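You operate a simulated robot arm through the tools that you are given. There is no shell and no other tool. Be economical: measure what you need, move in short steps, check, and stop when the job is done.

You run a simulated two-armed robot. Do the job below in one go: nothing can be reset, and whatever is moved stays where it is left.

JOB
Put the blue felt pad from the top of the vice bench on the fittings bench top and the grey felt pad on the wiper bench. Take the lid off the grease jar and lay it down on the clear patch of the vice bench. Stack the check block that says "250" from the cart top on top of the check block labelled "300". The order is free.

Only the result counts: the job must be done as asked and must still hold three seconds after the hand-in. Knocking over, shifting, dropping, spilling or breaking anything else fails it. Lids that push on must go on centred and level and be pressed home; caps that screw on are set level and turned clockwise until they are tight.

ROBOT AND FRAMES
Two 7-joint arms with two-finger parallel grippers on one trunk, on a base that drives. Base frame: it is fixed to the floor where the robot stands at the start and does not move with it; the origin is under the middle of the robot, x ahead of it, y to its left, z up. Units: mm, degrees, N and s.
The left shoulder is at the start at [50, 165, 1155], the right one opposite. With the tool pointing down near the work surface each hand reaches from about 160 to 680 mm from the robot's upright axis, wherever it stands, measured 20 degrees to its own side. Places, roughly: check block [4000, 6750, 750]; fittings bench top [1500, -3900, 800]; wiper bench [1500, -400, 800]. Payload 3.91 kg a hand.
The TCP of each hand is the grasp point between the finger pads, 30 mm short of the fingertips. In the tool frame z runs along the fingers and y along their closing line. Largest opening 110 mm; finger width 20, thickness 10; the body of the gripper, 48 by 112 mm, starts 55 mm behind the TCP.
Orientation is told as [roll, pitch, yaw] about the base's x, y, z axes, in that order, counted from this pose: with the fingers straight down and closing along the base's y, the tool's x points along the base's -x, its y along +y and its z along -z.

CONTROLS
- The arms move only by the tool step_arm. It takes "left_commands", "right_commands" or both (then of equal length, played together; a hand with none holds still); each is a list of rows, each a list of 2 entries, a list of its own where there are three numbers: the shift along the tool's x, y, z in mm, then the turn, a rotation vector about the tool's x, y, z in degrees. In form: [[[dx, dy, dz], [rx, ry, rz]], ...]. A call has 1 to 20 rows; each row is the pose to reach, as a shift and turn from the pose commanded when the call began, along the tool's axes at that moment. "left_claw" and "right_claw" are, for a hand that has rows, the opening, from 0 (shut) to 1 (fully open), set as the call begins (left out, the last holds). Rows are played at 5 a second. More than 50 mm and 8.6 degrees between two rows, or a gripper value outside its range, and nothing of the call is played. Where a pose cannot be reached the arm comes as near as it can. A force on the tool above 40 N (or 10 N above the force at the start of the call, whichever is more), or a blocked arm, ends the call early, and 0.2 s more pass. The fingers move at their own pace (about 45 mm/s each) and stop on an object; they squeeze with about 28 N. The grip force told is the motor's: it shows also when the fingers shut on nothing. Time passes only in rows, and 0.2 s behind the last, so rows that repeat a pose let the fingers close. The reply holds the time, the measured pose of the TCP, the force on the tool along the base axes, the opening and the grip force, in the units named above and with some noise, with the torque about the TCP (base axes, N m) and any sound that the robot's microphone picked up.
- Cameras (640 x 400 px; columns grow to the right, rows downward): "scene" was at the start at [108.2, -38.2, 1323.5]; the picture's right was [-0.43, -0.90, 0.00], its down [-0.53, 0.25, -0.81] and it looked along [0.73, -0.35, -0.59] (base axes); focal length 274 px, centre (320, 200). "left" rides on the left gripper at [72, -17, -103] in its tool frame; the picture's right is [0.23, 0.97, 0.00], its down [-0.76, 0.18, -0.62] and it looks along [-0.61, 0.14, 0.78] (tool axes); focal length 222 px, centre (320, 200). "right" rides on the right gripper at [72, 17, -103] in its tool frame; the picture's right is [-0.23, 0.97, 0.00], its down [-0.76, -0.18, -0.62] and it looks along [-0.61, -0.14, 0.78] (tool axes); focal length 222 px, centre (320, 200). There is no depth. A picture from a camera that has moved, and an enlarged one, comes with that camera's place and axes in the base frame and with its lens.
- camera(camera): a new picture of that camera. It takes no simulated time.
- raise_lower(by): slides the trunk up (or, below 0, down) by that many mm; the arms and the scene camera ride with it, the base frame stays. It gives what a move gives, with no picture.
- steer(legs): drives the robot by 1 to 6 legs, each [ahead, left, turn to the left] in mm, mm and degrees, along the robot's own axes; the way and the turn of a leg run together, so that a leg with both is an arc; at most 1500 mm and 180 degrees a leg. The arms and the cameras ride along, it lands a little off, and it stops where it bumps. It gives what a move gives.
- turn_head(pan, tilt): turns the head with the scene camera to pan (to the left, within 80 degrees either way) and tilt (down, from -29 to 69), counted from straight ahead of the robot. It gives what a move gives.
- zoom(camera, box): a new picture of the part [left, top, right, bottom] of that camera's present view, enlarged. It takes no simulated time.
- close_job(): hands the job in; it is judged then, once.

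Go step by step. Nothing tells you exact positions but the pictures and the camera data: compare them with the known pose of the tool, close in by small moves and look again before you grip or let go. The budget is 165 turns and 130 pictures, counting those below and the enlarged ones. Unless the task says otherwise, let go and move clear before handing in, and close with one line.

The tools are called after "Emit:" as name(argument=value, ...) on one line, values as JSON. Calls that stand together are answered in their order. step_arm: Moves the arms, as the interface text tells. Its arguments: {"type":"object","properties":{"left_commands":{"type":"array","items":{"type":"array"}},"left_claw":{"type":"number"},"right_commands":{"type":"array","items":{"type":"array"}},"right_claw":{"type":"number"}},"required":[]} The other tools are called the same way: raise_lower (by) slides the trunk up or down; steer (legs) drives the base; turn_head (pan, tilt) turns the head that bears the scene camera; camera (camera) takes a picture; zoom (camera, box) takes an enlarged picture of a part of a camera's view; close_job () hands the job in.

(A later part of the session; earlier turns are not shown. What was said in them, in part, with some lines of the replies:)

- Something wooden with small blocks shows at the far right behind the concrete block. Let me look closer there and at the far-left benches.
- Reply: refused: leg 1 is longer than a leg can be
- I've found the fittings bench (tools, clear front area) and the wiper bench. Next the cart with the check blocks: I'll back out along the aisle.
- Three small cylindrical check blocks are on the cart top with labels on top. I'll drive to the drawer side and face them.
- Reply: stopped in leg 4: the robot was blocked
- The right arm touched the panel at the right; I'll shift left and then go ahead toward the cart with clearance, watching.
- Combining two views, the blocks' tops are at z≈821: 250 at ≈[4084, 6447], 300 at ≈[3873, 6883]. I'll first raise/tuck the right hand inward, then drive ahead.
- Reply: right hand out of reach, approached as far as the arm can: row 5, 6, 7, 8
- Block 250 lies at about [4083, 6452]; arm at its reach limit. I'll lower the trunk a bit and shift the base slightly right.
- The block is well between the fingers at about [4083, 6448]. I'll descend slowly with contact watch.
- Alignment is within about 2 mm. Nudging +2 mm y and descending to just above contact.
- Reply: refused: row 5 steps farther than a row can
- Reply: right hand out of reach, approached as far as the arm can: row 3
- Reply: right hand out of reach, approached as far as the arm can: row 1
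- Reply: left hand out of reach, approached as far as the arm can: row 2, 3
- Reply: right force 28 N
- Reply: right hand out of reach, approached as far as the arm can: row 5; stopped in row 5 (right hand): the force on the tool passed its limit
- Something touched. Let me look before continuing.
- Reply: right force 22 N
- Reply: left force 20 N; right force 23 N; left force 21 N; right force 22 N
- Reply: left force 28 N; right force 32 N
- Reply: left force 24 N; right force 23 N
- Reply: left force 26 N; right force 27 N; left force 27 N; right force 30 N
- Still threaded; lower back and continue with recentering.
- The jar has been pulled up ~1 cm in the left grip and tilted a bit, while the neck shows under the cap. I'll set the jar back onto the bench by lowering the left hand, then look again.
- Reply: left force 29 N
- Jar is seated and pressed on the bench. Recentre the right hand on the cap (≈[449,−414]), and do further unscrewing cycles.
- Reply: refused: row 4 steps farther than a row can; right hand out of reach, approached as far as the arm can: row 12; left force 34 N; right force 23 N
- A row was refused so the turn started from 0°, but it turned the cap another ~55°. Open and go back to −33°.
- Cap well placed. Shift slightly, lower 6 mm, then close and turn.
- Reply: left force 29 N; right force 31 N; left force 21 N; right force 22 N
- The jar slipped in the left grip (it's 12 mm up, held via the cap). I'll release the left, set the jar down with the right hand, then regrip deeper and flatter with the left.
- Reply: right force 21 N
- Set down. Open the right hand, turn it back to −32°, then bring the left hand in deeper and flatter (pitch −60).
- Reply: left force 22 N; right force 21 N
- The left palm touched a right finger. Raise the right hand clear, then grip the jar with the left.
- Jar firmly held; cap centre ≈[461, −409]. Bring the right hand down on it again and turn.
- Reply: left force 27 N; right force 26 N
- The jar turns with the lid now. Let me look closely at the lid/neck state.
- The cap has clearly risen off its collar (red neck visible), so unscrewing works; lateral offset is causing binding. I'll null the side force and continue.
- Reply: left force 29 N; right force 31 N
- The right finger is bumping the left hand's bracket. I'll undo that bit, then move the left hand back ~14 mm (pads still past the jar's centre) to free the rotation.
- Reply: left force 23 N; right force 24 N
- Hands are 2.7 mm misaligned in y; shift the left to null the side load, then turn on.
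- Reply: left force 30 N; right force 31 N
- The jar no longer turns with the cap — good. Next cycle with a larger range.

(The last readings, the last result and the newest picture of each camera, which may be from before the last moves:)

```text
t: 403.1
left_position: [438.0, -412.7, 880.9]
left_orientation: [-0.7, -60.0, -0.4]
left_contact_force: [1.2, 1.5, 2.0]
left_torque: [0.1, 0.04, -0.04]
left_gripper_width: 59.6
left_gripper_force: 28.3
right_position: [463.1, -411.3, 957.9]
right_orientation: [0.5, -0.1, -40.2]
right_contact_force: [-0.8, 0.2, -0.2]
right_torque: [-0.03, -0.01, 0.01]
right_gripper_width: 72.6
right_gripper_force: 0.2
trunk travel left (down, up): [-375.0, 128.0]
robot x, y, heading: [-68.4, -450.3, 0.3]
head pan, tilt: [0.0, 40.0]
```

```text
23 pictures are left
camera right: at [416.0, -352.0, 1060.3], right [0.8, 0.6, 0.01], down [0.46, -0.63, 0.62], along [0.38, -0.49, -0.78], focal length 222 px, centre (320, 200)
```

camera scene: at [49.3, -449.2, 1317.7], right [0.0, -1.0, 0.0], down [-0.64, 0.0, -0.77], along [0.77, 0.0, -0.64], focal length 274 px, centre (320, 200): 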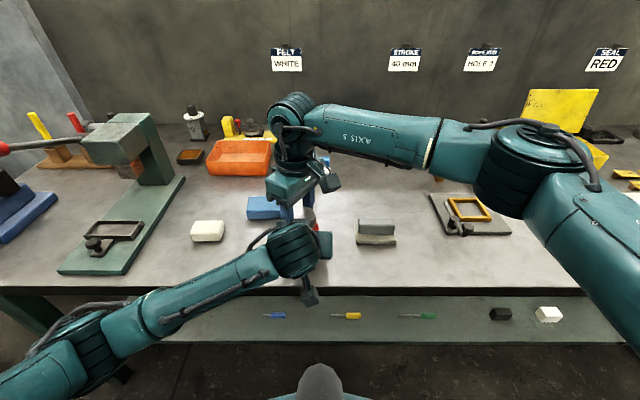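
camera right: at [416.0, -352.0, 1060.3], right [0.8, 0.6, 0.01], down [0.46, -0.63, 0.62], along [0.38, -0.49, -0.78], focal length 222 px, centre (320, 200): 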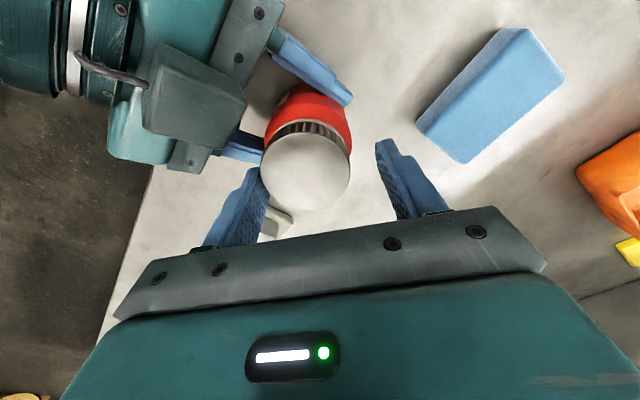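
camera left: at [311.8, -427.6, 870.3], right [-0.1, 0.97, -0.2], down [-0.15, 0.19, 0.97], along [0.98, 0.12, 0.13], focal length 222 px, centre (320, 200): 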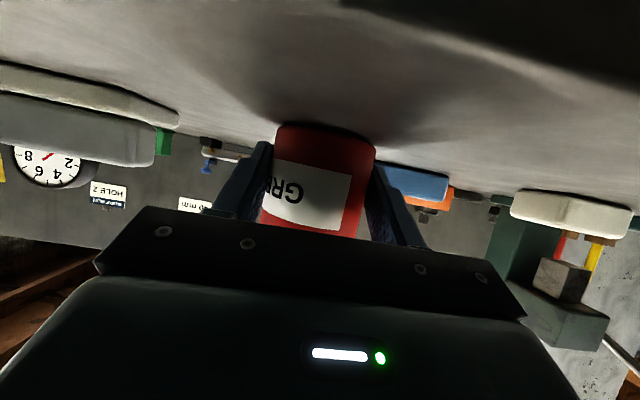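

Cap is ~7 mm off along the closing line; recentre, grip, and turn 86°.

Emit:
step_arm(right_commands=[[[2, -4, 0], [0, 0, 0]], [[4, -7, 0], [0, 0, 0]], [[4, -7, 0], [0, 0, 0]]])

Emit:
step_arm(right_commands=[[[0, 0, 0], [0, 0, 0]], [[0, 0, 0], [0, 0, 0]], [[0, 0, 0], [0, 0, 0]], [[0, 0, 0], [0, 0, -8]], [[0, 0, 0], [0, 0, -16]], [[0, 0, 0], [0, 0, -24]], [[0, 0, -0.5], [0, 0, -32]], [[0, 0, -0.5], [0, 0, -40]], [[0, 0, -1], [0, 0, -48]], [[0, 0, -1], [0, 0, -56]], [[0, 0, -1], [0, 0, -64]], [[0, 0, -1.5], [0, 0, -72]], [[0, 0, -1.5], [0, 0, -80]]], right_claw=0.3)

```text
t: 403.9
left_position: [437.4, -411.6, 881.2]
left_orientation: [-0.8, -60.0, -0.2]
left_contact_force: [0.6, 1.6, 2.9]
left_torque: [0.06, 0.04, -0.03]
left_gripper_width: 59.7
left_gripper_force: 27.9
right_position: [454.6, -414.3, 958.7]
right_orientation: [0.4, -0.1, -40.0]
right_contact_force: [0.2, -1.4, -0.2]
right_torque: [0.03, 0.0, 0.0]
right_gripper_width: 72.2
right_gripper_force: 0.1
trunk travel left (down, up): [-375.0, 128.0]
robot x, y, heading: [-66.7, -448.3, -0.0]
head pan, tilt: [0.0, 40.0]
```

```text
t: 406.7
left_position: [437.6, -413.5, 881.5]
left_orientation: [-0.7, -59.9, -0.4]
left_contact_force: [-1.8, -16.2, 0.3]
left_torque: [0.87, 0.01, -0.1]
left_gripper_width: 59.9
left_gripper_force: 27.6
right_position: [454.4, -411.4, 958.2]
right_orientation: [0.2, -0.6, 40.3]
right_contact_force: [1.7, 17.4, 5.4]
right_torque: [0.51, 0.13, -0.21]
right_gripper_width: 49.8
right_gripper_force: 27.9
trunk travel left (down, up): [-375.0, 128.0]
robot x, y, heading: [-66.3, -446.0, -0.1]
head pan, tilt: [0.0, 40.0]
```

Low torque this time. Gentle lift test.

Emit:
step_arm(right_commands=[[[0, 0, -2], [0, 0, 0]], [[0, 0, -4], [0, 0, 0]], [[0, 0, -5], [0, 0, 0]]])

Emit:
zoom(camera="scene", box=[275, 185, 345, 235])

```text
t: 407.5
left_position: [439.1, -412.8, 883.0]
left_orientation: [-0.8, -60.1, -0.4]
left_contact_force: [-2.1, -16.5, 4.2]
left_torque: [1.13, -0.24, -0.32]
left_gripper_width: 60.5
left_gripper_force: 27.8
right_position: [453.5, -414.1, 962.8]
right_orientation: [0.1, -0.4, 40.0]
right_contact_force: [1.9, 17.4, -6.6]
right_torque: [0.15, 0.0, 0.02]
right_gripper_width: 50.1
right_gripper_force: 27.9
trunk travel left (down, up): [-375.0, 128.0]
robot x, y, heading: [-64.9, -451.7, 0.1]
head pan, tilt: [0.0, 40.0]
```

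```text
8.00 times, centred on (310, 210) of scene
camera zoom: at [49.4, -449.2, 1317.7], right [0.0, -1.0, 0.0], down [-0.64, 0.0, -0.77], along [0.77, 0.0, -0.64], focal length 2191 px, centre (400, 120)
```

zoom: 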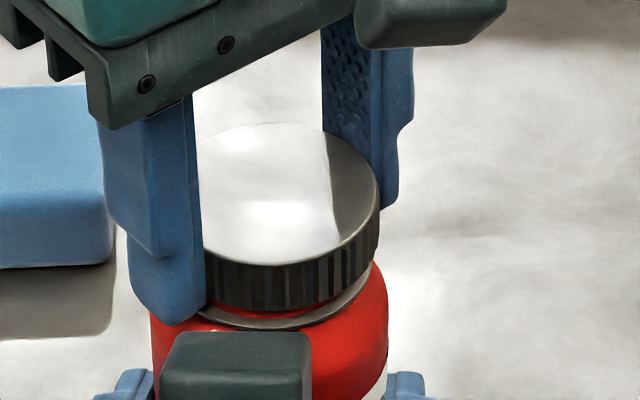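

The cap is rising off the collar. Continue lifting with a bit more turning.

Emit:
step_arm(right_commands=[[[0, 0, -1], [0, 0, -5]], [[0, 0, -2], [0, 0, -10]], [[0, 0, -5], [0, 0, -10]], [[0, 0, -8], [0, 0, -10]]])

```text
t: 408.5
left_position: [439.2, -411.4, 881.6]
left_orientation: [-0.6, -59.9, -0.2]
left_contact_force: [-3.2, -12.3, 6.9]
left_torque: [1.01, -0.32, -0.22]
left_gripper_width: 60.8
left_gripper_force: 28.2
right_position: [454.2, -415.4, 972.0]
right_orientation: [0.0, -0.5, 50.0]
right_contact_force: [2.1, 12.1, -9.6]
right_torque: [0.05, -0.03, -0.01]
right_gripper_width: 49.9
right_gripper_force: 27.6
trunk travel left (down, up): [-375.0, 128.0]
robot x, y, heading: [-62.5, -451.0, 0.1]
head pan, tilt: [0.0, 40.0]
```

Emit:
step_arm(right_commands=[[[0, 0, -5], [0, 0, 0]], [[0, 0, -10], [0, 0, 0]], [[0, 0, -10], [0, 0, 0]]])

Emit:
zoom(camera="scene", box=[265, 165, 345, 235])

```text
t: 409.3
left_position: [438.7, -410.9, 880.0]
left_orientation: [-0.5, -59.9, -0.4]
left_contact_force: [0.0, -0.1, -0.8]
left_torque: [0.03, 0.0, -0.03]
left_gripper_width: 60.1
left_gripper_force: 27.9
right_position: [456.7, -413.0, 982.6]
right_orientation: [-0.1, -0.5, 49.9]
right_contact_force: [0.2, -0.2, -0.5]
right_torque: [-0.01, 0.0, 0.03]
right_gripper_width: 50.0
right_gripper_force: 27.7
trunk travel left (down, up): [-375.0, 128.0]
robot x, y, heading: [-63.2, -448.5, 0.4]
head pan, tilt: [0.0, 40.0]
```

```text
5.71 times, centred on (305, 200) of scene
camera zoom: at [49.3, -449.2, 1317.7], right [0.0, -1.0, 0.0], down [-0.64, 0.0, -0.77], along [0.77, 0.0, -0.64], focal length 1565 px, centre (406, 200)
```

zoom: 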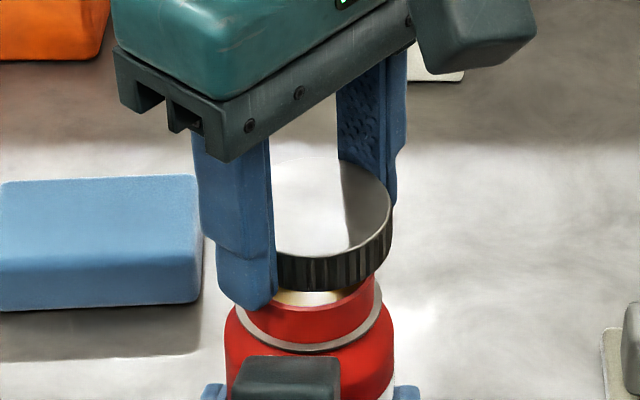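

The lid is off. Raise it clear, then ease the jar back ~10 mm to where it was and down onto the bench.

Emit:
step_arm(right_commands=[[[0, 0, -30], [0, 0, 0]], [[0, 0, -60], [0, 0, 0]], [[0, 0, -90], [0, 0, 0]]])

Emit:
step_arm(left_commands=[[[2.5, 1, -4.3], [0, 0, 0]], [[5, 2, -8.7], [0, 0, 0]], [[6, 2, -8.2], [0, 0, 0]], [[7, 2, -7.7], [0, 0, 0]]])

Emit:
camera(camera="left")

```text
t: 410.1
left_position: [437.2, -412.1, 882.2]
left_orientation: [-0.6, -59.8, -0.5]
left_contact_force: [-0.1, -0.6, -3.7]
left_torque: [-0.03, 0.06, -0.01]
left_gripper_width: 60.2
left_gripper_force: 28.2
right_position: [452.7, -414.4, 1071.6]
right_orientation: [-0.1, -0.5, 50.0]
right_contact_force: [-0.2, 0.5, -0.1]
right_torque: [-0.01, 0.01, 0.01]
right_gripper_width: 50.0
right_gripper_force: 28.4
trunk travel left (down, up): [-375.0, 128.0]
robot x, y, heading: [-68.3, -449.7, 0.1]
head pan, tilt: [0.0, 40.0]
```

```text
t: 411.1
left_position: [427.4, -408.6, 879.4]
left_orientation: [-0.6, -60.1, -0.3]
left_contact_force: [-0.8, -0.3, 0.7]
left_torque: [-0.08, 0.0, -0.02]
left_gripper_width: 60.0
left_gripper_force: 28.4
right_position: [454.2, -415.0, 1071.0]
right_orientation: [0.0, -0.5, 50.0]
right_contact_force: [0.8, 0.9, -0.8]
right_torque: [-0.04, -0.04, -0.03]
right_gripper_width: 50.0
right_gripper_force: 28.4
trunk travel left (down, up): [-375.0, 128.0]
robot x, y, heading: [-66.2, -450.3, 0.4]
head pan, tilt: [0.0, 40.0]
```

```text
20 pictures are left
camera left: at [302.2, -424.7, 868.2], right [-0.1, 0.97, -0.2], down [-0.16, 0.19, 0.97], along [0.98, 0.13, 0.14], focal length 222 px, centre (320, 200)
```

left: 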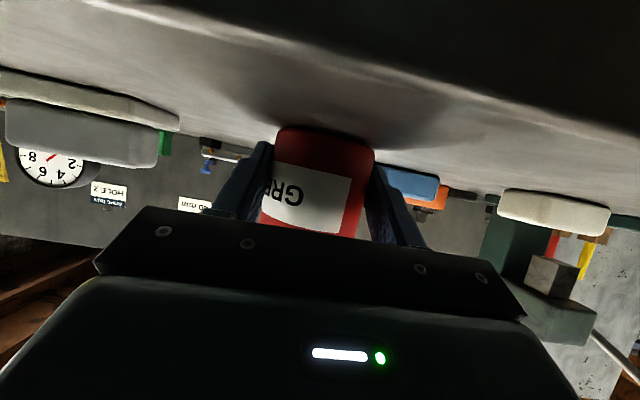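

Jar appears at bench level; lower the left slightly until contact.

Emit:
step_arm(left_commands=[[[0.9, 0, 0.5], [0, 0, 0]], [[1.7, 0, 1], [0, 0, 0]], [[2.6, 0, 1.5], [0, 0, 0]], [[2.6, 0, 1.5], [0, 0, 0]]])

```text
t: 412.1
left_position: [427.4, -409.5, 879.3]
left_orientation: [-0.8, -60.4, -0.2]
left_contact_force: [-3.8, 3.7, 19.4]
left_torque: [0.04, 0.26, -0.02]
left_gripper_width: 59.6
left_gripper_force: 28.3
right_position: [450.4, -413.9, 1073.1]
right_orientation: [-0.2, -0.5, 50.0]
right_contact_force: [-0.4, 1.1, -0.7]
right_torque: [0.0, -0.01, 0.02]
right_gripper_width: 49.8
right_gripper_force: 27.6
trunk travel left (down, up): [-375.0, 128.0]
robot x, y, heading: [-67.1, -451.0, 0.1]
head pan, tilt: [0.0, 40.0]
```

Seated. Release the jar and retreat the left hand.

Emit:
step_arm(left_commands=[[[-2, 0, -1], [0, 0, 0]], [[-2, 0, -1], [0, 0, 0]], [[-2, 0, -1], [0, 0, 0]], [[-2, 0, -1], [0, 0, 0]], [[-2, 0, -20], [0, 0, 0]], [[-2, 0, -60], [0, 0, 0]], [[-2, 0, -100], [0, 0, 0]], [[-35, 0, -130], [0, 5, 0]], [[-70, 0, -150], [0, 10, 0]], [[-105, 0, -170], [0, 15, 0]]], left_claw=1.0)

Emit:
camera(camera="scene")

```text
t: 413.9
left_position: [368.3, -367.6, 963.7]
left_orientation: [21.5, -63.7, -18.5]
left_contact_force: [-0.2, 0.1, -0.2]
left_torque: [-0.02, 0.01, 0.0]
left_gripper_width: 110.1
left_gripper_force: 0.1
right_position: [454.5, -414.1, 1071.7]
right_orientation: [-0.2, -0.4, 50.0]
right_contact_force: [0.0, 1.2, 0.3]
right_torque: [-0.01, -0.02, 0.01]
right_gripper_width: 50.1
right_gripper_force: 28.4
trunk travel left (down, up): [-375.0, 128.0]
robot x, y, heading: [-65.7, -445.1, 0.1]
head pan, tilt: [0.0, 40.0]
stopped in row 8 (left hand): the arm was blocked; the commanded pose is now the measured one
```

```text
19 pictures are left
camera scene: at [49.4, -449.1, 1317.7], right [0.0, -1.0, 0.0], down [-0.64, 0.0, -0.77], along [0.77, 0.0, -0.64], focal length 274 px, centre (320, 200)
```

scene: 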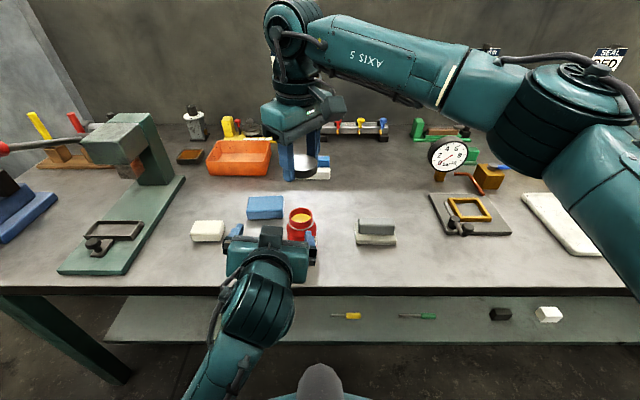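

Jar stands well, lid held. The left arm hit a joint limit with an odd orientation; I'll move it left, then up, turning back to straight down.

Emit:
step_arm(left_commands=[[[5.6, 39.4, 3.3], [0, 0, 0]], [[11.2, 78.8, 6.6], [0, 0, 0]], [[16.8, 118, 10], [0, 0, 0]], [[1.6, 121, 3], [1.1, 8.1, -0.5]], [[-13.6, 123.5, -4], [2.2, 16.2, -1.1]], [[-28.8, 126, -11], [3.3, 24.4, -1.7]], [[-44, 129, -18], [4.4, 32.5, -2.2]], [[-59, 132, -25], [5.5, 40.7, -2.8]], [[-74, 134.5, -32], [6.6, 48.8, -3.4]], [[-90, 137, -39], [7.7, 57, -3.9]], [[-105, 140, -46], [8.8, 65.1, -4.5]], [[-105, 140, -46], [8.8, 65.1, -4.5]]])

```text
t: 416.4
left_position: [493.3, -161.1, 1095.1]
left_orientation: [-0.1, 0.3, -0.2]
left_contact_force: [-0.4, 0.7, 0.0]
left_torque: [-0.01, 0.0, -0.04]
left_gripper_width: 110.2
left_gripper_force: 0.0
left hand out of reach, approached as far as the arm can: row 7, 8, 9, 10, 11, 12
right_position: [453.7, -415.4, 1070.6]
right_orientation: [-0.1, -0.5, 50.0]
right_contact_force: [0.1, -0.2, -0.1]
right_torque: [0.03, -0.01, 0.01]
right_gripper_width: 49.9
right_gripper_force: 28.2
trunk travel left (down, up): [-375.0, 128.0]
robot x, y, heading: [-65.7, -451.1, -0.0]
head pan, tilt: [0.0, 40.0]
```

Now drive 80 mm forward and carry the lid over the clear patch at ≈[625, −545].

Emit:
steer(legs=[[80, 0, 0]])

```text
t: 417.5
left_position: [571.8, -160.1, 1095.5]
left_orientation: [0.0, 0.1, 0.1]
left_contact_force: [-0.2, -0.1, -0.3]
left_torque: [0.04, 0.04, 0.02]
left_gripper_width: 110.1
left_gripper_force: 0.1
right_position: [532.9, -415.7, 1070.2]
right_orientation: [-0.1, -0.5, 49.8]
right_contact_force: [0.6, 0.2, 0.3]
right_torque: [0.02, 0.06, 0.02]
right_gripper_width: 50.0
right_gripper_force: 27.9
trunk travel left (down, up): [-375.0, 128.0]
robot x, y, heading: [17.6, -448.1, 0.2]
head pan, tilt: [0.0, 40.0]
```

Emit:
step_arm(right_commands=[[[11, -37, 0], [0, 0, 7]], [[21, -75, 0], [0, 0, 14]], [[32, -112, 0], [0, 0, 21]], [[43, -150, 0], [0, 0, 28]], [[43, -150, 30], [0, 0, 35]], [[43, -150, 70], [0, 0, 42]], [[43, -150, 110], [0, 0, 50]], [[43, -150, 145], [0, 0, 50]], [[43, -150, 165], [0, 0, 50]], [[43, -150, 165], [0, 0, 50]]])

Emit:
camera(camera="scene")

```text
t: 419.7
left_position: [572.9, -160.7, 1095.3]
left_orientation: [0.1, 0.1, -0.1]
left_contact_force: [0.4, -0.3, -0.3]
left_torque: [-0.03, 0.02, 0.04]
left_gripper_width: 110.2
left_gripper_force: 0.1
right_position: [620.8, -543.4, 904.1]
right_orientation: [0.3, -0.4, -0.1]
right_contact_force: [-0.2, 0.0, -0.9]
right_torque: [-0.02, 0.01, 0.0]
right_gripper_width: 49.7
right_gripper_force: 27.9
trunk travel left (down, up): [-375.0, 128.0]
robot x, y, heading: [14.7, -450.7, 0.1]
head pan, tilt: [0.0, 40.0]
```

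```text
18 pictures are left
camera scene: at [127.7, -449.3, 1317.8], right [0.0, -1.0, 0.0], down [-0.64, 0.0, -0.77], along [0.77, 0.0, -0.64], focal length 274 px, centre (320, 200)
```

scene: 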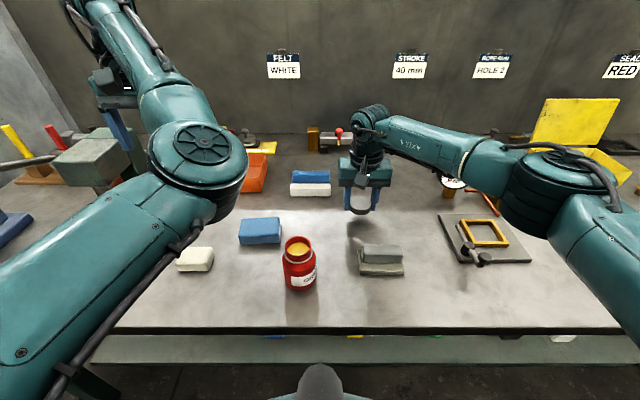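

Good clear spot. Lower the lid to contact.

Emit:
step_arm(right_commands=[[[0, 0, 8], [0, 0, 0]], [[0, 0, 14], [0, 0, 0]], [[0, 0, 17], [0, 0, 0]], [[0, 0, 19], [0, 0, 0]], [[0, 0, 19], [0, 0, 0]]])

```text
t: 420.9
left_position: [572.2, -160.7, 1094.6]
left_orientation: [0.0, 0.2, 0.0]
left_contact_force: [0.5, -0.3, 0.8]
left_torque: [0.05, 0.01, -0.01]
left_gripper_width: 109.8
left_gripper_force: 0.0
right_position: [620.2, -543.1, 887.0]
right_orientation: [0.3, -0.5, -0.1]
right_contact_force: [-0.2, -0.2, -0.2]
right_torque: [0.05, -0.04, -0.02]
right_gripper_width: 49.7
right_gripper_force: 27.9
trunk travel left (down, up): [-375.0, 128.0]
robot x, y, heading: [16.1, -451.4, -0.1]
head pan, tilt: [0.0, 40.0]
```

Emit:
step_arm(right_commands=[[[0, 0, 2], [0, 0, 0]], [[0, 0, 4], [0, 0, 0]], [[0, 0, 4], [0, 0, 0]]])

```text
t: 421.7
left_position: [572.8, -159.1, 1095.1]
left_orientation: [0.1, 0.1, 0.1]
left_contact_force: [0.4, 0.5, 0.2]
left_torque: [-0.02, -0.06, 0.02]
left_gripper_width: 109.9
left_gripper_force: 0.1
right_position: [620.0, -544.1, 881.7]
right_orientation: [0.4, -0.4, -0.1]
right_contact_force: [0.4, 0.3, 0.4]
right_torque: [0.01, -0.04, 0.02]
right_gripper_width: 49.8
right_gripper_force: 28.1
trunk travel left (down, up): [-375.0, 128.0]
robot x, y, heading: [14.8, -447.8, 0.0]
head pan, tilt: [0.0, 40.0]
```

Emit:
step_arm(right_commands=[[[0, 0, 1.5], [0, 0, 0]], [[0, 0, 3], [0, 0, 0]], [[0, 0, 3], [0, 0, 0]]])

Emit:
zoom(camera="scene", box=[325, 150, 415, 220])

```text
t: 422.5
left_position: [571.1, -160.7, 1095.0]
left_orientation: [-0.1, 0.1, 0.0]
left_contact_force: [0.2, 0.2, -0.6]
left_torque: [0.0, -0.04, 0.02]
left_gripper_width: 110.0
left_gripper_force: 0.0
right_position: [620.2, -542.4, 880.0]
right_orientation: [0.3, -0.5, -0.2]
right_contact_force: [2.0, -1.0, 3.0]
right_torque: [-0.13, -0.02, 0.04]
right_gripper_width: 49.9
right_gripper_force: 28.1
trunk travel left (down, up): [-375.0, 128.0]
robot x, y, heading: [12.1, -448.1, 0.1]
head pan, tilt: [0.0, 40.0]
```

```text
5.71 times, centred on (370, 185) of scene
camera zoom: at [127.5, -449.3, 1317.9], right [0.0, -1.0, 0.0], down [-0.64, 0.0, -0.77], along [0.77, 0.0, -0.64], focal length 1565 px, centre (34, 286)
```

zoom: 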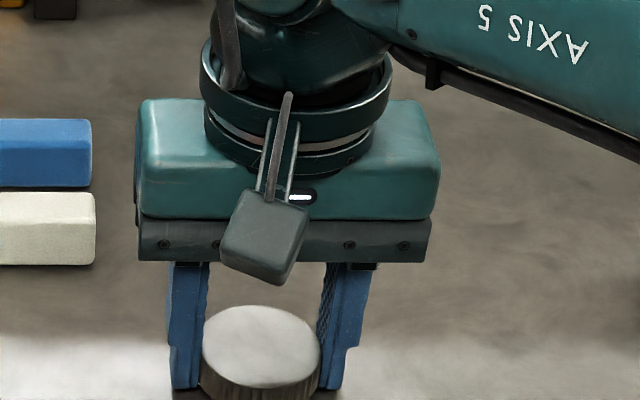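

Contact at z≈880 — bench top confirmed at 850. Release the lid and rise.

Emit:
step_arm(right_commands=[[[0, 0, -0.5], [0, 0, 0]], [[0, 0, -0.5], [0, 0, 0]], [[0, 0, -0.5], [0, 0, 0]], [[0, 0, -0.5], [0, 0, 0]], [[0, 0, -20], [0, 0, 0]], [[0, 0, -60], [0, 0, 0]], [[0, 0, -105], [0, 0, 0]], [[0, 0, -150], [0, 0, 0]]], right_claw=1.0)

Emit:
camera(camera="scene")

```text
t: 424.3
left_position: [570.9, -159.6, 1094.9]
left_orientation: [0.0, 0.1, 0.0]
left_contact_force: [-1.7, 0.4, 0.1]
left_torque: [-0.04, -0.01, -0.02]
left_gripper_width: 110.0
left_gripper_force: 0.1
right_position: [618.5, -543.4, 1028.4]
right_orientation: [0.4, -0.4, -0.1]
right_contact_force: [0.2, -0.4, -0.7]
right_torque: [0.02, -0.01, 0.01]
right_gripper_width: 110.0
right_gripper_force: 0.0
trunk travel left (down, up): [-375.0, 128.0]
robot x, y, heading: [14.6, -449.4, 0.5]
head pan, tilt: [0.0, 40.0]
```

```text
16 pictures are left
camera scene: at [127.4, -449.0, 1317.8], right [0.0, -1.0, 0.0], down [-0.64, 0.0, -0.77], along [0.77, 0.0, -0.64], focal length 274 px, centre (320, 200)
```

scene: 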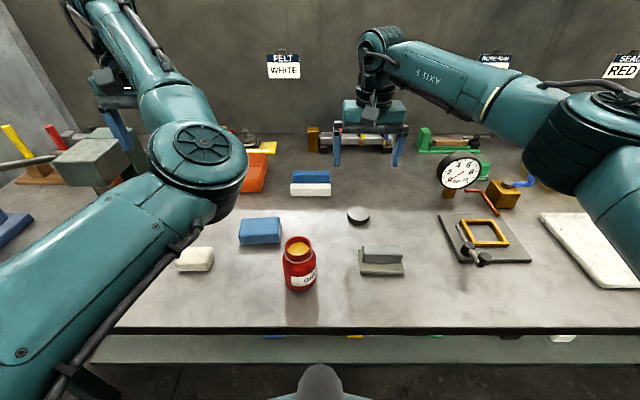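

Lid is down on the clear patch, jar upright. Next both pads: bring the left hand over the blue pad (≈[558,−314]) and the right over the grey pad (≈[473,−569]), both turned to close along x.

Emit:
step_arm(left_commands=[[[1, -13, 11], [0, 0, -7.5]], [[2, -26, 22], [0, 0, -15]], [[3, -38, 33], [0, 0, -22.5]], [[4, -51, 44], [0, 0, -30]], [[5, -64, 55], [0, 0, -37.5]], [[6, -77, 66], [0, 0, -45]], [[8, -90, 78], [0, 0, -52.5]], [[9, -102, 90], [0, 0, -60]], [[10, -115, 101], [0, 0, -67.5]], [[11, -128, 112], [0, 0, -75]], [[12, -141, 123], [0, 0, -82.5]], [[13, -154, 130], [0, 0, -90]]], right_commands=[[[12, -2, 4], [0, 0, 7.5]], [[24, -4, 8], [0, 0, 15]], [[36, -6, 12], [0, 0, 22.5]], [[48, -9, 16], [0, 0, 30]], [[60, -11, 20], [0, 0, 37.5]], [[72, -13, 24], [0, 0, 45]], [[85, -15, 28], [0, 0, 52.5]], [[97, -17, 32], [0, 0, 60]], [[109, -20, 36], [0, 0, 67.5]], [[121, -22, 40], [0, 0, 75]], [[133, -24, 44], [0, 0, 82.5]], [[145, -26, 48], [0, 0, 90]]])

Emit:
camera(camera="left")

Emit:
camera(camera="right")

```text
t: 426.9
left_position: [596.5, -310.2, 944.5]
left_orientation: [0.2, 0.1, 90.2]
left_contact_force: [-0.7, -0.5, -1.0]
left_torque: [0.02, -0.06, 0.0]
left_gripper_width: 109.6
left_gripper_force: 0.0
left hand out of reach, approached as far as the arm can: row 1, 2, 3, 4, 5, 6, 7, 8, 9, 10, 11, 12
right_position: [474.3, -570.7, 980.8]
right_orientation: [0.4, 0.4, -90.2]
right_contact_force: [0.1, -0.4, -0.1]
right_torque: [-0.01, 0.05, -0.01]
right_gripper_width: 110.2
right_gripper_force: 0.1
trunk travel left (down, up): [-375.0, 128.0]
robot x, y, heading: [13.9, -450.8, 0.0]
head pan, tilt: [0.0, 40.0]
```

```text
15 pictures are left
camera left: at [613.7, -381.8, 1046.8], right [-0.97, -0.23, 0.0], down [-0.18, 0.76, 0.62], along [-0.15, 0.61, -0.78], focal length 222 px, centre (320, 200)
```

left: 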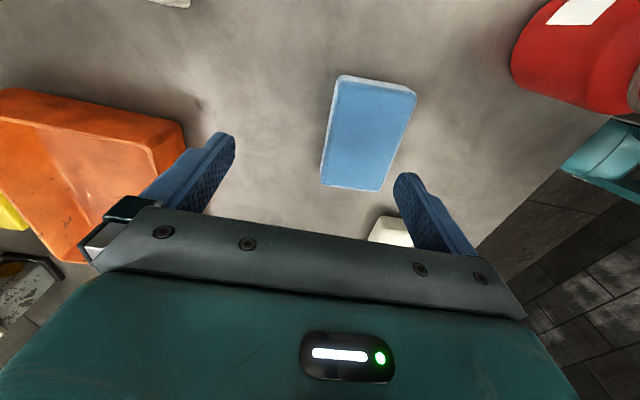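

```text
14 pictures are left
camera right: at [490.4, -498.9, 1084.8], right [0.97, -0.23, 0.01], down [-0.19, -0.76, 0.62], along [-0.14, -0.6, -0.79], focal length 222 px, centre (320, 200)
```

right: 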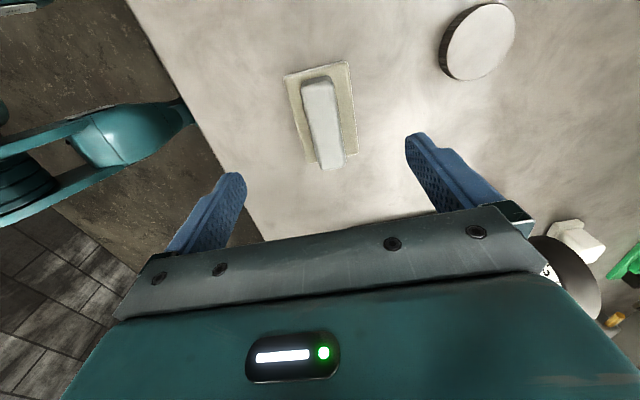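

Blue pad at ≈[560,−324], grey pad's block at ≈[478,−566]. Moving both over and partway down.

Emit:
step_arm(left_commands=[[[7, 18, 0], [0, 0, 0]], [[14, 36.5, 0], [0, 0, 0]], [[14, 36.5, 15], [0, 0, 0]], [[14, 36.5, 30], [0, 0, 0]]], right_commands=[[[5, 4, 20], [0, 0, 0]], [[5, 4, 40], [0, 0, 0]], [[5, 4, 60], [0, 0, 0]], [[5, 4, 70], [0, 0, 0]]])

Emit:
zoom(camera="scene", box=[210, 170, 430, 310])

```text
t: 427.9
left_position: [572.5, -316.4, 905.0]
left_orientation: [-0.3, -0.4, 90.6]
left_contact_force: [0.5, -1.1, 0.7]
left_torque: [-0.06, 0.01, -0.02]
left_gripper_width: 110.1
left_gripper_force: 0.1
left hand out of reach, approached as far as the arm can: row 1, 2, 3, 4
right_position: [478.3, -565.8, 910.6]
right_orientation: [0.5, 0.4, -90.1]
right_contact_force: [-0.8, 0.8, 0.1]
right_torque: [0.0, -0.01, 0.01]
right_gripper_width: 110.3
right_gripper_force: 0.0
trunk travel left (down, up): [-375.0, 128.0]
robot x, y, heading: [15.9, -448.0, -0.1]
head pan, tilt: [0.0, 40.0]
```

```text
2.86 times, centred on (320, 240) of scene
camera zoom: at [127.7, -449.3, 1317.8], right [0.0, -1.0, 0.0], down [-0.64, 0.0, -0.77], along [0.77, 0.0, -0.64], focal length 782 px, centre (320, 86)
```

zoom: 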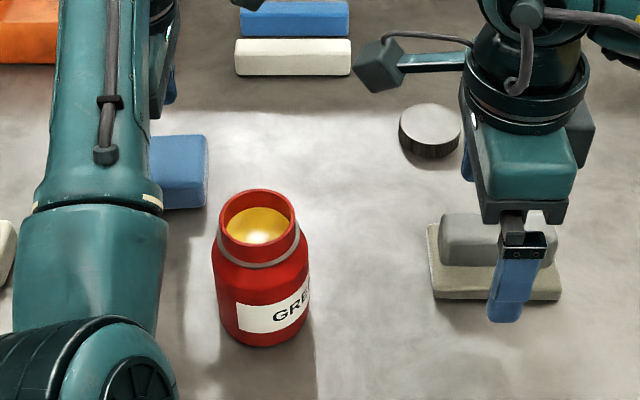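

Right is well aligned. Left is close to its limit but the pad is between the fingers; continue down with both.

Emit:
step_arm(left_commands=[[[4, 5, 8], [0, 0, 0]], [[7, 10, 15], [0, 0, 0]], [[7, 10, 21], [0, 0, 0]], [[7, 10, 21], [0, 0, 0]]], right_commands=[[[0, 0, 5], [0, 0, 0]], [[0, 0, 10], [0, 0, 0]], [[0, 0, 13], [0, 0, 0]], [[0, 0, 13], [0, 0, 0]]])

Emit:
camera(camera="left")

```text
t: 428.9
left_position: [562.8, -321.6, 881.8]
left_orientation: [-0.1, -0.6, 90.8]
left_contact_force: [-0.4, 0.0, -0.1]
left_torque: [-0.02, 0.02, 0.0]
left_gripper_width: 109.9
left_gripper_force: 0.0
right_position: [478.4, -564.8, 897.9]
right_orientation: [0.4, 0.4, -90.1]
right_contact_force: [-0.4, -0.8, 0.1]
right_torque: [-0.01, 0.02, -0.02]
right_gripper_width: 109.9
right_gripper_force: 0.1
trunk travel left (down, up): [-375.0, 128.0]
robot x, y, heading: [13.8, -451.1, 0.2]
head pan, tilt: [0.0, 40.0]
```

```text
12 pictures are left
camera left: at [580.9, -394.6, 984.0], right [-0.97, -0.24, 0.0], down [-0.19, 0.75, 0.63], along [-0.15, 0.61, -0.78], focal length 222 px, centre (320, 200)
```

left: 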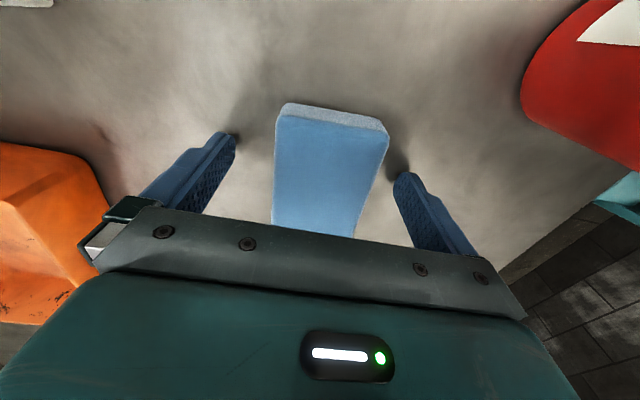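

Both are in place. Close both grippers.

Emit:
step_arm(left_commands=[[[0, 0, 0], [0, 0, 0]], [[0, 0, 0], [0, 0, 0]], [[0, 0, 0], [0, 0, 0]], [[0, 0, 0], [0, 0, 0]], [[0, 0, 0], [0, 0, 0]], [[0, 0, 0], [0, 0, 0]]], right_commands=[[[0, 0, 0], [0, 0, 0]], [[0, 0, 0], [0, 0, 0]], [[0, 0, 0], [0, 0, 0]], [[0, 0, 0], [0, 0, 0]], [[0, 0, 0], [0, 0, 0]], [[0, 0, 0], [0, 0, 0]]], left_claw=0.1, right_claw=0.1)

Emit:
step_arm(left_commands=[[[0, 0, -10], [0, 0, 0]], [[0, 0, -40], [0, 0, 0]], [[0, 0, -70], [0, 0, 0]]], right_commands=[[[0, 0, -10], [0, 0, 0]], [[0, 0, -30], [0, 0, 0]], [[0, 0, -50], [0, 0, 0]]])

Emit:
camera(camera="scene")

```text
t: 430.3
left_position: [561.8, -321.9, 881.3]
left_orientation: [0.1, -0.8, 90.7]
left_contact_force: [3.4, 0.3, 6.0]
left_torque: [0.02, -0.07, 0.05]
left_gripper_width: 59.8
left_gripper_force: 27.8
right_position: [478.2, -564.8, 898.6]
right_orientation: [0.4, 0.3, -90.2]
right_contact_force: [-0.6, 1.0, 0.9]
right_torque: [-0.01, 0.02, -0.01]
right_gripper_width: 27.6
right_gripper_force: 28.2
trunk travel left (down, up): [-375.0, 128.0]
robot x, y, heading: [10.0, -448.0, -0.1]
head pan, tilt: [0.0, 40.0]
```

```text
t: 431.1
left_position: [591.2, -331.3, 935.4]
left_orientation: [0.1, 0.2, 89.9]
left_contact_force: [-1.0, -0.9, 0.3]
left_torque: [-0.01, -0.01, -0.02]
left_gripper_width: 60.0
left_gripper_force: 28.2
left hand out of reach, approached as far as the arm can: row 2, 3
right_position: [479.3, -565.7, 947.9]
right_orientation: [0.5, 0.4, -90.1]
right_contact_force: [0.8, -0.2, -1.4]
right_torque: [0.03, -0.01, 0.0]
right_gripper_width: 27.4
right_gripper_force: 27.7
trunk travel left (down, up): [-375.0, 128.0]
robot x, y, heading: [16.6, -448.3, 0.2]
head pan, tilt: [0.0, 40.0]
```

```text
11 pictures are left
camera scene: at [127.6, -449.5, 1317.7], right [0.0, -1.0, 0.0], down [-0.64, 0.0, -0.77], along [0.77, 0.0, -0.64], focal length 274 px, centre (320, 200)
```

scene: 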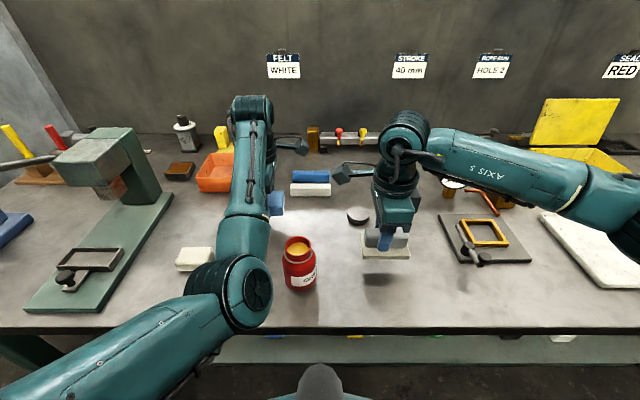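

The grey pad (with its grip block) lifts as one piece; blue is held too. Raise the trunk for clearance, then back away and head for the rear aisle.

Emit:
raise_lower(by=115)

Emit:
steer(legs=[[-420, 0, 0], [0, 1400, 0], [0, 1400, 0], [0, 1290, 0]])

```text
t: 432.6
left_position: [590.3, -329.0, 1047.4]
left_orientation: [0.0, -0.1, 90.0]
left_contact_force: [0.5, 0.2, 0.2]
left_torque: [0.02, 0.0, 0.0]
left_gripper_width: 59.6
left_gripper_force: 27.7
right_position: [479.4, -564.1, 1062.2]
right_orientation: [0.4, 0.3, -90.1]
right_contact_force: [-0.7, -0.1, -1.4]
right_torque: [0.05, 0.0, 0.02]
right_gripper_width: 27.3
right_gripper_force: 27.6
trunk travel left (down, up): [-490.0, 13.0]
robot x, y, heading: [15.2, -449.8, -0.0]
head pan, tilt: [0.0, 40.0]
```

```text
t: 454.2
left_position: [184.3, 3720.8, 1047.9]
left_orientation: [0.1, -0.1, 90.7]
left_contact_force: [0.4, 0.6, -0.8]
left_torque: [0.03, -0.03, -0.01]
left_gripper_width: 59.4
left_gripper_force: 27.9
right_position: [75.0, 3484.3, 1062.0]
right_orientation: [0.3, 0.3, -89.3]
right_contact_force: [0.4, 0.5, 0.0]
right_torque: [0.01, 0.0, -0.01]
right_gripper_width: 27.4
right_gripper_force: 28.1
trunk travel left (down, up): [-490.0, 13.0]
robot x, y, heading: [-390.5, 3595.1, 1.0]
head pan, tilt: [0.0, 40.0]
```

Emit:
steer(legs=[[1400, 0, -1], [1400, 0, 0], [200, 0, 0], [0, 0, -90], [1400, 0, 0], [1400, 0, 0]])

```text
t: 486.0
left_position: [2482.4, 139.0, 1047.9]
left_orientation: [0.2, 0.0, -5.1]
left_contact_force: [-1.3, 0.3, -0.4]
left_torque: [0.04, 0.02, 0.01]
left_gripper_width: 59.5
left_gripper_force: 27.7
right_position: [2257.0, 271.1, 1063.3]
right_orientation: [0.4, 0.3, 174.9]
right_contact_force: [-0.3, 0.4, -1.0]
right_torque: [-0.02, -0.02, 0.05]
right_gripper_width: 27.2
right_gripper_force: 27.7
trunk travel left (down, up): [-490.0, 13.0]
robot x, y, heading: [2415.7, 723.8, -95.1]
head pan, tilt: [0.0, 40.0]
```

Emit:
steer(legs=[[1110, 0, 5], [0, 0, -90]])

Emit:
camera(camera="scene")

```text
t: 495.6
left_position: [1788.5, -515.8, 1049.0]
left_orientation: [0.2, -0.1, -90.4]
left_contact_force: [1.1, -0.4, -0.6]
left_torque: [0.02, -0.01, 0.0]
left_gripper_width: 59.3
left_gripper_force: 28.1
right_position: [1902.0, -281.2, 1062.8]
right_orientation: [0.5, 0.3, 89.5]
right_contact_force: [0.0, 0.5, -0.3]
right_torque: [-0.01, -0.05, 0.0]
right_gripper_width: 27.5
right_gripper_force: 28.2
trunk travel left (down, up): [-490.0, 13.0]
robot x, y, heading: [2368.1, -400.5, 179.5]
head pan, tilt: [0.0, 40.0]
```

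```text
10 pictures are left
camera scene: at [2252.1, -401.1, 1432.8], right [0.01, 1.0, 0.0], down [0.64, 0.0, -0.77], along [-0.77, 0.0, -0.64], focal length 274 px, centre (320, 200)
```

scene: 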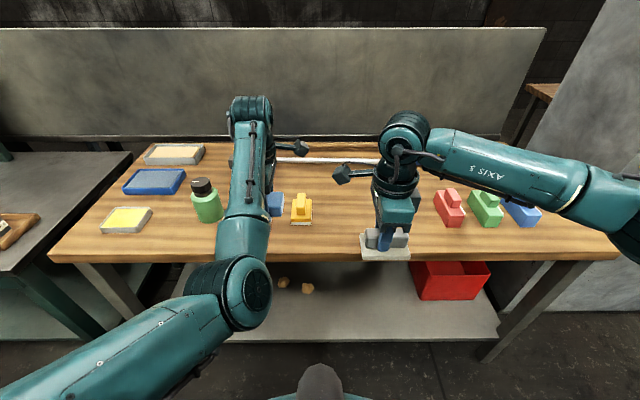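

The wiper bench has a clear gap at ≈[1680,−240] between the yellow and red pads. Drive in, lower the trunk, and set the grey pad there.

Emit:
steer(legs=[[225, 0, 0.5]])

Emit:
raise_lower(by=-90)

Emit:
camera(camera="right")

```text
t: 497.3
left_position: [1565.8, -521.2, 1047.3]
left_orientation: [0.2, 0.0, -89.9]
left_contact_force: [-0.2, -0.4, -0.5]
left_torque: [0.02, -0.01, 0.0]
left_gripper_width: 59.4
left_gripper_force: 28.1
right_position: [1677.5, -285.7, 1060.9]
right_orientation: [0.4, 0.4, 90.0]
right_contact_force: [-0.6, 1.1, -0.4]
right_torque: [-0.01, -0.02, -0.01]
right_gripper_width: 27.4
right_gripper_force: 28.3
trunk travel left (down, up): [-490.0, 13.0]
robot x, y, heading: [2142.1, -397.0, -180.1]
head pan, tilt: [0.0, 40.0]
```

```text
t: 498.5
left_position: [1566.5, -520.7, 958.3]
left_orientation: [0.1, -0.1, -89.9]
left_contact_force: [0.4, 0.2, -0.6]
left_torque: [-0.01, 0.03, -0.03]
left_gripper_width: 59.4
left_gripper_force: 27.9
right_position: [1677.4, -285.0, 972.2]
right_orientation: [0.4, 0.3, 90.0]
right_contact_force: [0.2, -0.3, -1.0]
right_torque: [0.02, 0.0, 0.02]
right_gripper_width: 27.5
right_gripper_force: 27.8
trunk travel left (down, up): [-400.0, 103.0]
robot x, y, heading: [2143.1, -398.3, -179.7]
head pan, tilt: [0.0, 40.0]
```

```text
9 pictures are left
camera right: at [1660.8, -356.8, 1076.1], right [-0.97, 0.23, 0.01], down [0.18, 0.77, 0.62], along [0.14, 0.6, -0.79], focal length 222 px, centre (320, 200)
```

right: 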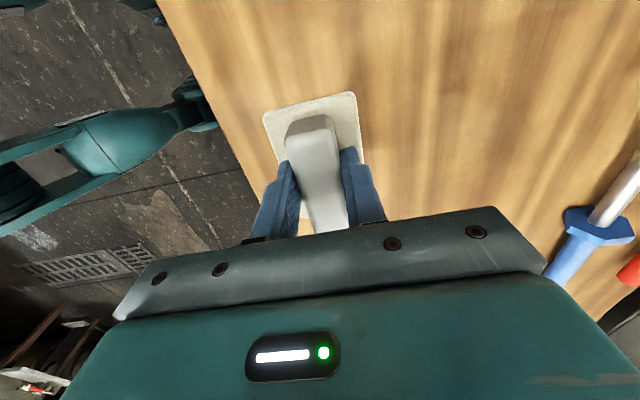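

The spot below is clear and ≥60 mm inside the edge. Lower the grey pad.

Emit:
step_arm(right_commands=[[[-15, 0, 25], [0, 0, 0]], [[-20, 0, 50], [0, 0, 0]], [[-20, 0, 66], [0, 0, 0]], [[-20, 0, 71], [0, 0, 0]], [[-20, 0, 73], [0, 0, 0]], [[-20, 0, 75], [0, 0, 0]], [[-20, 0, 75], [0, 0, 0]]])

```text
t: 500.1
left_position: [1566.5, -521.2, 958.3]
left_orientation: [0.1, -0.1, -89.9]
left_contact_force: [-0.5, -0.3, -0.8]
left_torque: [0.02, 0.01, -0.03]
left_gripper_width: 59.3
left_gripper_force: 27.7
right_position: [1678.6, -264.6, 898.7]
right_orientation: [0.5, 0.3, 90.0]
right_contact_force: [-0.1, 2.6, 10.4]
right_torque: [0.28, -0.31, 0.06]
right_gripper_width: 27.7
right_gripper_force: 28.0
trunk travel left (down, up): [-400.0, 103.0]
robot x, y, heading: [2145.9, -402.6, -179.7]
head pan, tilt: [0.0, 40.0]
```

Contact. Release and rise.

Emit:
step_arm(right_commands=[[[0, 0, -1], [0, 0, 0]], [[0, 0, -1], [0, 0, 0]], [[0, 0, -1], [0, 0, 0]], [[0, 0, -1], [0, 0, 0]], [[0, 0, -25], [0, 0, 0]], [[0, 0, -70], [0, 0, 0]], [[0, 0, -115], [0, 0, 0]]], right_claw=0.8)

Emit:
raise_lower(by=90)

Emit:
camera(camera="scene")

```text
t: 501.7
left_position: [1566.4, -520.6, 958.7]
left_orientation: [0.1, 0.1, -89.9]
left_contact_force: [-0.2, 0.7, -0.2]
left_torque: [0.0, 0.01, -0.04]
left_gripper_width: 59.3
left_gripper_force: 28.1
right_position: [1677.0, -265.7, 1013.3]
right_orientation: [0.3, 0.4, 89.9]
right_contact_force: [-0.3, 0.2, -0.6]
right_torque: [-0.01, -0.01, -0.01]
right_gripper_width: 88.0
right_gripper_force: 0.1
trunk travel left (down, up): [-400.0, 103.0]
robot x, y, heading: [2147.3, -398.9, -179.9]
head pan, tilt: [0.0, 40.0]
```

```text
t: 503.0
left_position: [1566.1, -520.8, 1047.1]
left_orientation: [0.1, 0.0, -89.9]
left_contact_force: [-0.3, 0.8, -0.7]
left_torque: [0.01, -0.01, 0.0]
left_gripper_width: 59.2
left_gripper_force: 27.9
right_position: [1676.6, -266.4, 1101.8]
right_orientation: [0.4, 0.3, 89.9]
right_contact_force: [-0.7, -0.4, 0.0]
right_torque: [-0.05, 0.0, -0.02]
right_gripper_width: 88.0
right_gripper_force: 0.1
trunk travel left (down, up): [-490.0, 13.0]
robot x, y, heading: [2142.5, -398.4, -179.8]
head pan, tilt: [0.0, 40.0]
```

```text
8 pictures are left
camera scene: at [2028.7, -401.7, 1432.7], right [0.0, 1.0, 0.0], down [0.64, 0.0, -0.77], along [-0.77, 0.0, -0.64], focal length 274 px, centre (320, 200)
```

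scene: 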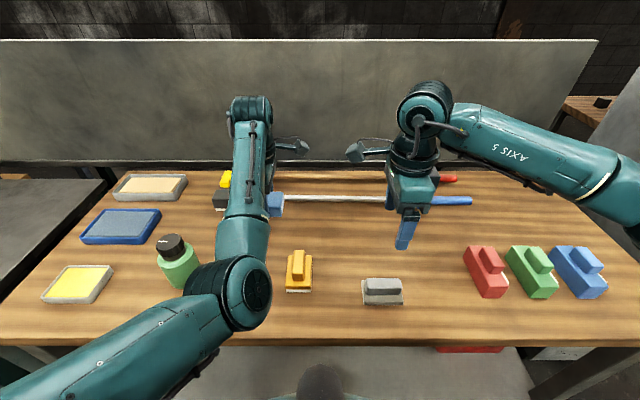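

Grey pad is placed on the wiper bench. Back off and travel along the aisle to the fittings bench.

Emit:
steer(legs=[[-430, 0, 0], [0, 1400, 0], [0, 1400, 0], [0, 600, 0]])

Emit:
camera(camera="scene")

```text
t: 521.6
left_position: [2028.5, -3908.8, 1048.1]
left_orientation: [0.2, 0.0, -89.1]
left_contact_force: [0.3, 0.9, -0.1]
left_torque: [-0.01, 0.03, -0.03]
left_gripper_width: 59.4
left_gripper_force: 28.2
right_position: [2137.7, -3652.3, 1101.8]
right_orientation: [0.4, 0.3, 90.8]
right_contact_force: [-0.1, 0.1, -0.5]
right_torque: [0.0, 0.02, 0.01]
right_gripper_width: 87.8
right_gripper_force: 0.1
trunk travel left (down, up): [-490.0, 13.0]
robot x, y, heading: [2603.0, -3779.3, -179.4]
head pan, tilt: [0.0, 40.0]
```

```text
7 pictures are left
camera scene: at [2491.0, -3784.1, 1432.8], right [-0.01, 1.0, 0.0], down [0.64, 0.01, -0.77], along [-0.77, -0.01, -0.64], focal length 274 px, centre (320, 200)
```

scene: 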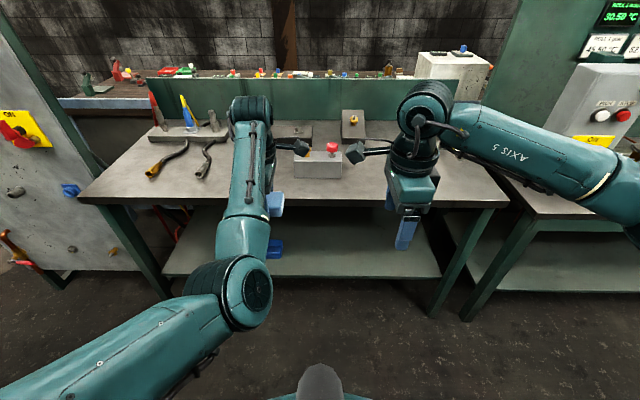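

Fittings bench edge is at x≈1804; a clear front area is around [1700,−4000]. Drive in there.

Emit:
steer(legs=[[330, 90, -0.6]])

Emit:
camera(camera="left")

```text
t: 523.9
left_position: [1695.2, -3990.5, 1047.8]
left_orientation: [0.1, 0.1, -90.0]
left_contact_force: [0.0, 0.2, 0.5]
left_torque: [0.01, 0.0, 0.01]
left_gripper_width: 59.2
left_gripper_force: 28.0
right_position: [1807.0, -3735.8, 1101.7]
right_orientation: [0.5, 0.2, 89.8]
right_contact_force: [0.6, -0.5, 0.7]
right_torque: [0.01, -0.02, -0.02]
right_gripper_width: 88.1
right_gripper_force: 0.1
trunk travel left (down, up): [-490.0, 13.0]
robot x, y, heading: [2275.2, -3874.6, 179.9]
head pan, tilt: [0.0, 40.0]
```

```text
6 pictures are left
camera left: at [1677.5, -3918.8, 1150.0], right [0.97, 0.23, 0.0], down [0.17, -0.76, 0.62], along [0.14, -0.61, -0.78], focal length 222 px, centre (320, 200)
```

left: 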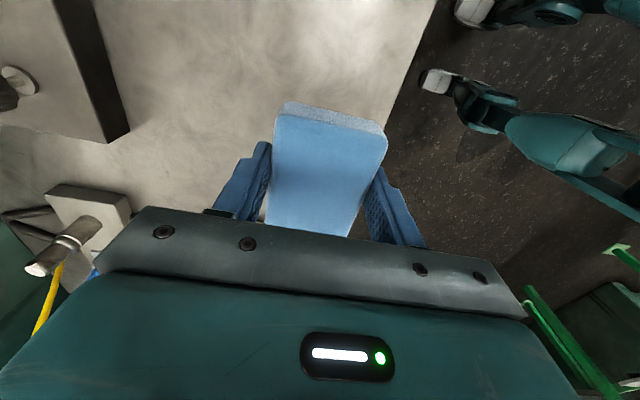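

Below is clear. Lower the trunk and then the pad.

Emit:
raise_lower(by=-90)

Emit:
step_arm(left_commands=[[[0, 0, 30], [0, 0, 0]], [[0, 0, 55], [0, 0, 0]], [[0, 0, 68], [0, 0, 0]], [[0, 0, 73], [0, 0, 0]], [[0, 0, 76], [0, 0, 0]], [[0, 0, 76], [0, 0, 0]]])

```text
t: 525.1
left_position: [1695.4, -3991.7, 957.5]
left_orientation: [0.1, 0.0, -90.2]
left_contact_force: [-0.4, 0.0, -0.5]
left_torque: [0.03, -0.03, -0.01]
left_gripper_width: 59.5
left_gripper_force: 28.1
right_position: [1807.0, -3735.2, 1013.2]
right_orientation: [0.4, 0.3, 89.9]
right_contact_force: [-0.4, 0.5, -0.3]
right_torque: [0.0, -0.06, -0.03]
right_gripper_width: 87.9
right_gripper_force: 0.0
trunk travel left (down, up): [-400.0, 103.0]
robot x, y, heading: [2272.8, -3871.7, 179.9]
head pan, tilt: [0.0, 40.0]
```

```text
t: 526.5
left_position: [1694.5, -3995.5, 882.5]
left_orientation: [0.1, -0.3, -89.8]
left_contact_force: [-0.5, 0.8, 0.8]
left_torque: [-0.05, 0.03, -0.06]
left_gripper_width: 59.4
left_gripper_force: 27.8
right_position: [1807.0, -3736.6, 1013.6]
right_orientation: [0.4, 0.2, 89.8]
right_contact_force: [-0.1, 0.6, -0.7]
right_torque: [-0.01, -0.02, -0.01]
right_gripper_width: 87.8
right_gripper_force: 0.1
trunk travel left (down, up): [-400.0, 103.0]
robot x, y, heading: [2274.5, -3869.2, 179.8]
head pan, tilt: [0.0, 40.0]
```

Emit:
step_arm(left_commands=[[[0, 0, 1.5], [0, 0, 0]], [[0, 0, 2.5], [0, 0, 0]], [[0, 0, 2.5], [0, 0, 0]]])

```text
t: 527.3
left_position: [1694.5, -3995.1, 880.5]
left_orientation: [-0.2, -0.5, -89.8]
left_contact_force: [-3.2, 0.3, 19.8]
left_torque: [-0.86, -0.19, -0.16]
left_gripper_width: 59.2
left_gripper_force: 28.2
right_position: [1807.6, -3735.8, 1013.0]
right_orientation: [0.5, 0.4, 89.7]
right_contact_force: [1.0, -0.3, 0.1]
right_torque: [0.02, 0.04, 0.03]
right_gripper_width: 88.1
right_gripper_force: 0.1
trunk travel left (down, up): [-400.0, 103.0]
robot x, y, heading: [2272.4, -3871.7, 180.0]
head pan, tilt: [0.0, 40.0]
```

Contact (20 N). Release and rise, then check.

Emit:
step_arm(left_commands=[[[0, 0, -2], [0, 0, 0]], [[0, 0, -2], [0, 0, 0]], [[0, 0, -2], [0, 0, 0]], [[0, 0, -2], [0, 0, 0]]], left_claw=1.0)

Emit:
raise_lower(by=90)

Emit:
camera(camera="left")

```text
t: 528.3
left_position: [1695.7, -3997.6, 879.6]
left_orientation: [0.1, -0.4, -89.7]
left_contact_force: [0.6, 0.4, -0.8]
left_torque: [-0.02, 0.0, 0.01]
left_gripper_width: 109.6
left_gripper_force: 0.0
right_position: [1807.4, -3735.6, 1012.6]
right_orientation: [0.5, 0.4, 89.9]
right_contact_force: [0.0, 0.8, 0.3]
right_torque: [0.01, 0.01, 0.02]
right_gripper_width: 88.0
right_gripper_force: 0.0
trunk travel left (down, up): [-400.0, 103.0]
robot x, y, heading: [2270.3, -3870.7, 180.1]
head pan, tilt: [0.0, 40.0]
```

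```text
t: 529.6
left_position: [1694.4, -3996.8, 970.6]
left_orientation: [0.1, -0.5, -89.8]
left_contact_force: [0.0, 0.5, 0.1]
left_torque: [0.0, 0.01, -0.02]
left_gripper_width: 110.2
left_gripper_force: 0.1
right_position: [1806.1, -3736.4, 1103.0]
right_orientation: [0.4, 0.3, 89.8]
right_contact_force: [0.4, 0.0, 0.6]
right_torque: [-0.01, 0.01, 0.02]
right_gripper_width: 88.0
right_gripper_force: 0.1
trunk travel left (down, up): [-490.0, 13.0]
robot x, y, heading: [2273.0, -3877.9, 180.0]
head pan, tilt: [0.0, 40.0]
```

```text
5 pictures are left
camera left: at [1676.9, -3923.6, 1072.7], right [0.97, 0.23, 0.0], down [0.18, -0.76, 0.63], along [0.15, -0.61, -0.78], focal length 222 px, centre (320, 200)
```

left: 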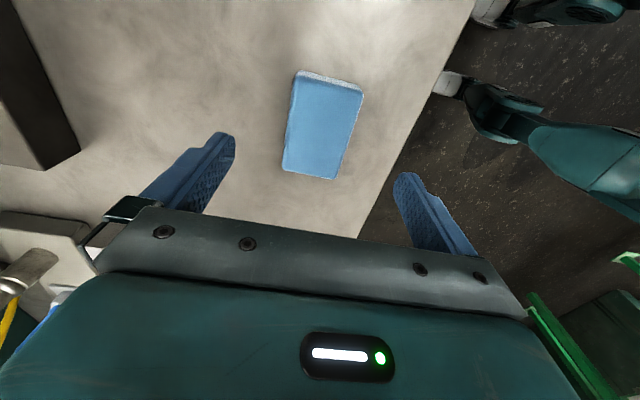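

Blue pad lies flat on the fittings bench, well inside the edge. Back clear and hand in.

Emit:
steer(legs=[[-350, 0, 0]])

Emit:
camera(camera="scene")

```text
t: 531.9
left_position: [2041.1, -3994.0, 972.8]
left_orientation: [0.0, -0.4, -90.1]
left_contact_force: [-0.1, 0.4, 0.1]
left_torque: [0.05, 0.01, 0.0]
left_gripper_width: 109.8
left_gripper_force: 0.0
right_position: [2153.9, -3734.5, 1102.3]
right_orientation: [0.4, 0.2, 89.4]
right_contact_force: [-0.6, 1.0, -0.8]
right_torque: [-0.01, -0.01, 0.01]
right_gripper_width: 87.9
right_gripper_force: 0.2
trunk travel left (down, up): [-490.0, 13.0]
robot x, y, heading: [2615.4, -3874.1, 179.5]
head pan, tilt: [0.0, 40.0]
```

```text
4 pictures are left
camera scene: at [2505.4, -3874.3, 1432.9], right [0.01, 1.0, 0.0], down [0.64, 0.0, -0.77], along [-0.77, 0.01, -0.64], focal length 274 px, centre (320, 200)
```

scene: 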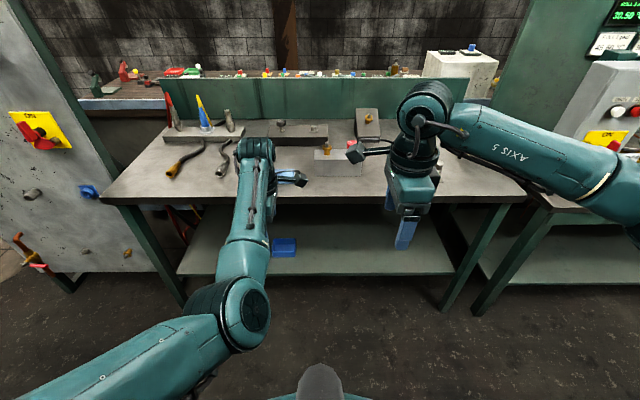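

Nothing on the fittings bench has been knocked over, and the arms are clear of it. The arm hides the blue pad in this view, but the wrist picture just before showed it lying flat. All four parts are done, so I'm handing in.

Emit:
close_job()

```text
The job is handed in.
```

The job is handed in: the 250 check block is stacked on the 300, the jar lid is on the clear patch of the vice bench, the grey pad is on the wiper bench and the blue pad is on the fittings bench top. The right arm bumped the panel beside the cart once with no visible damage; the jar turned and slid a little while I unscrewed the lid; and I took "blue felt pad" to mean the blue block, not the thin blue bar behind it.
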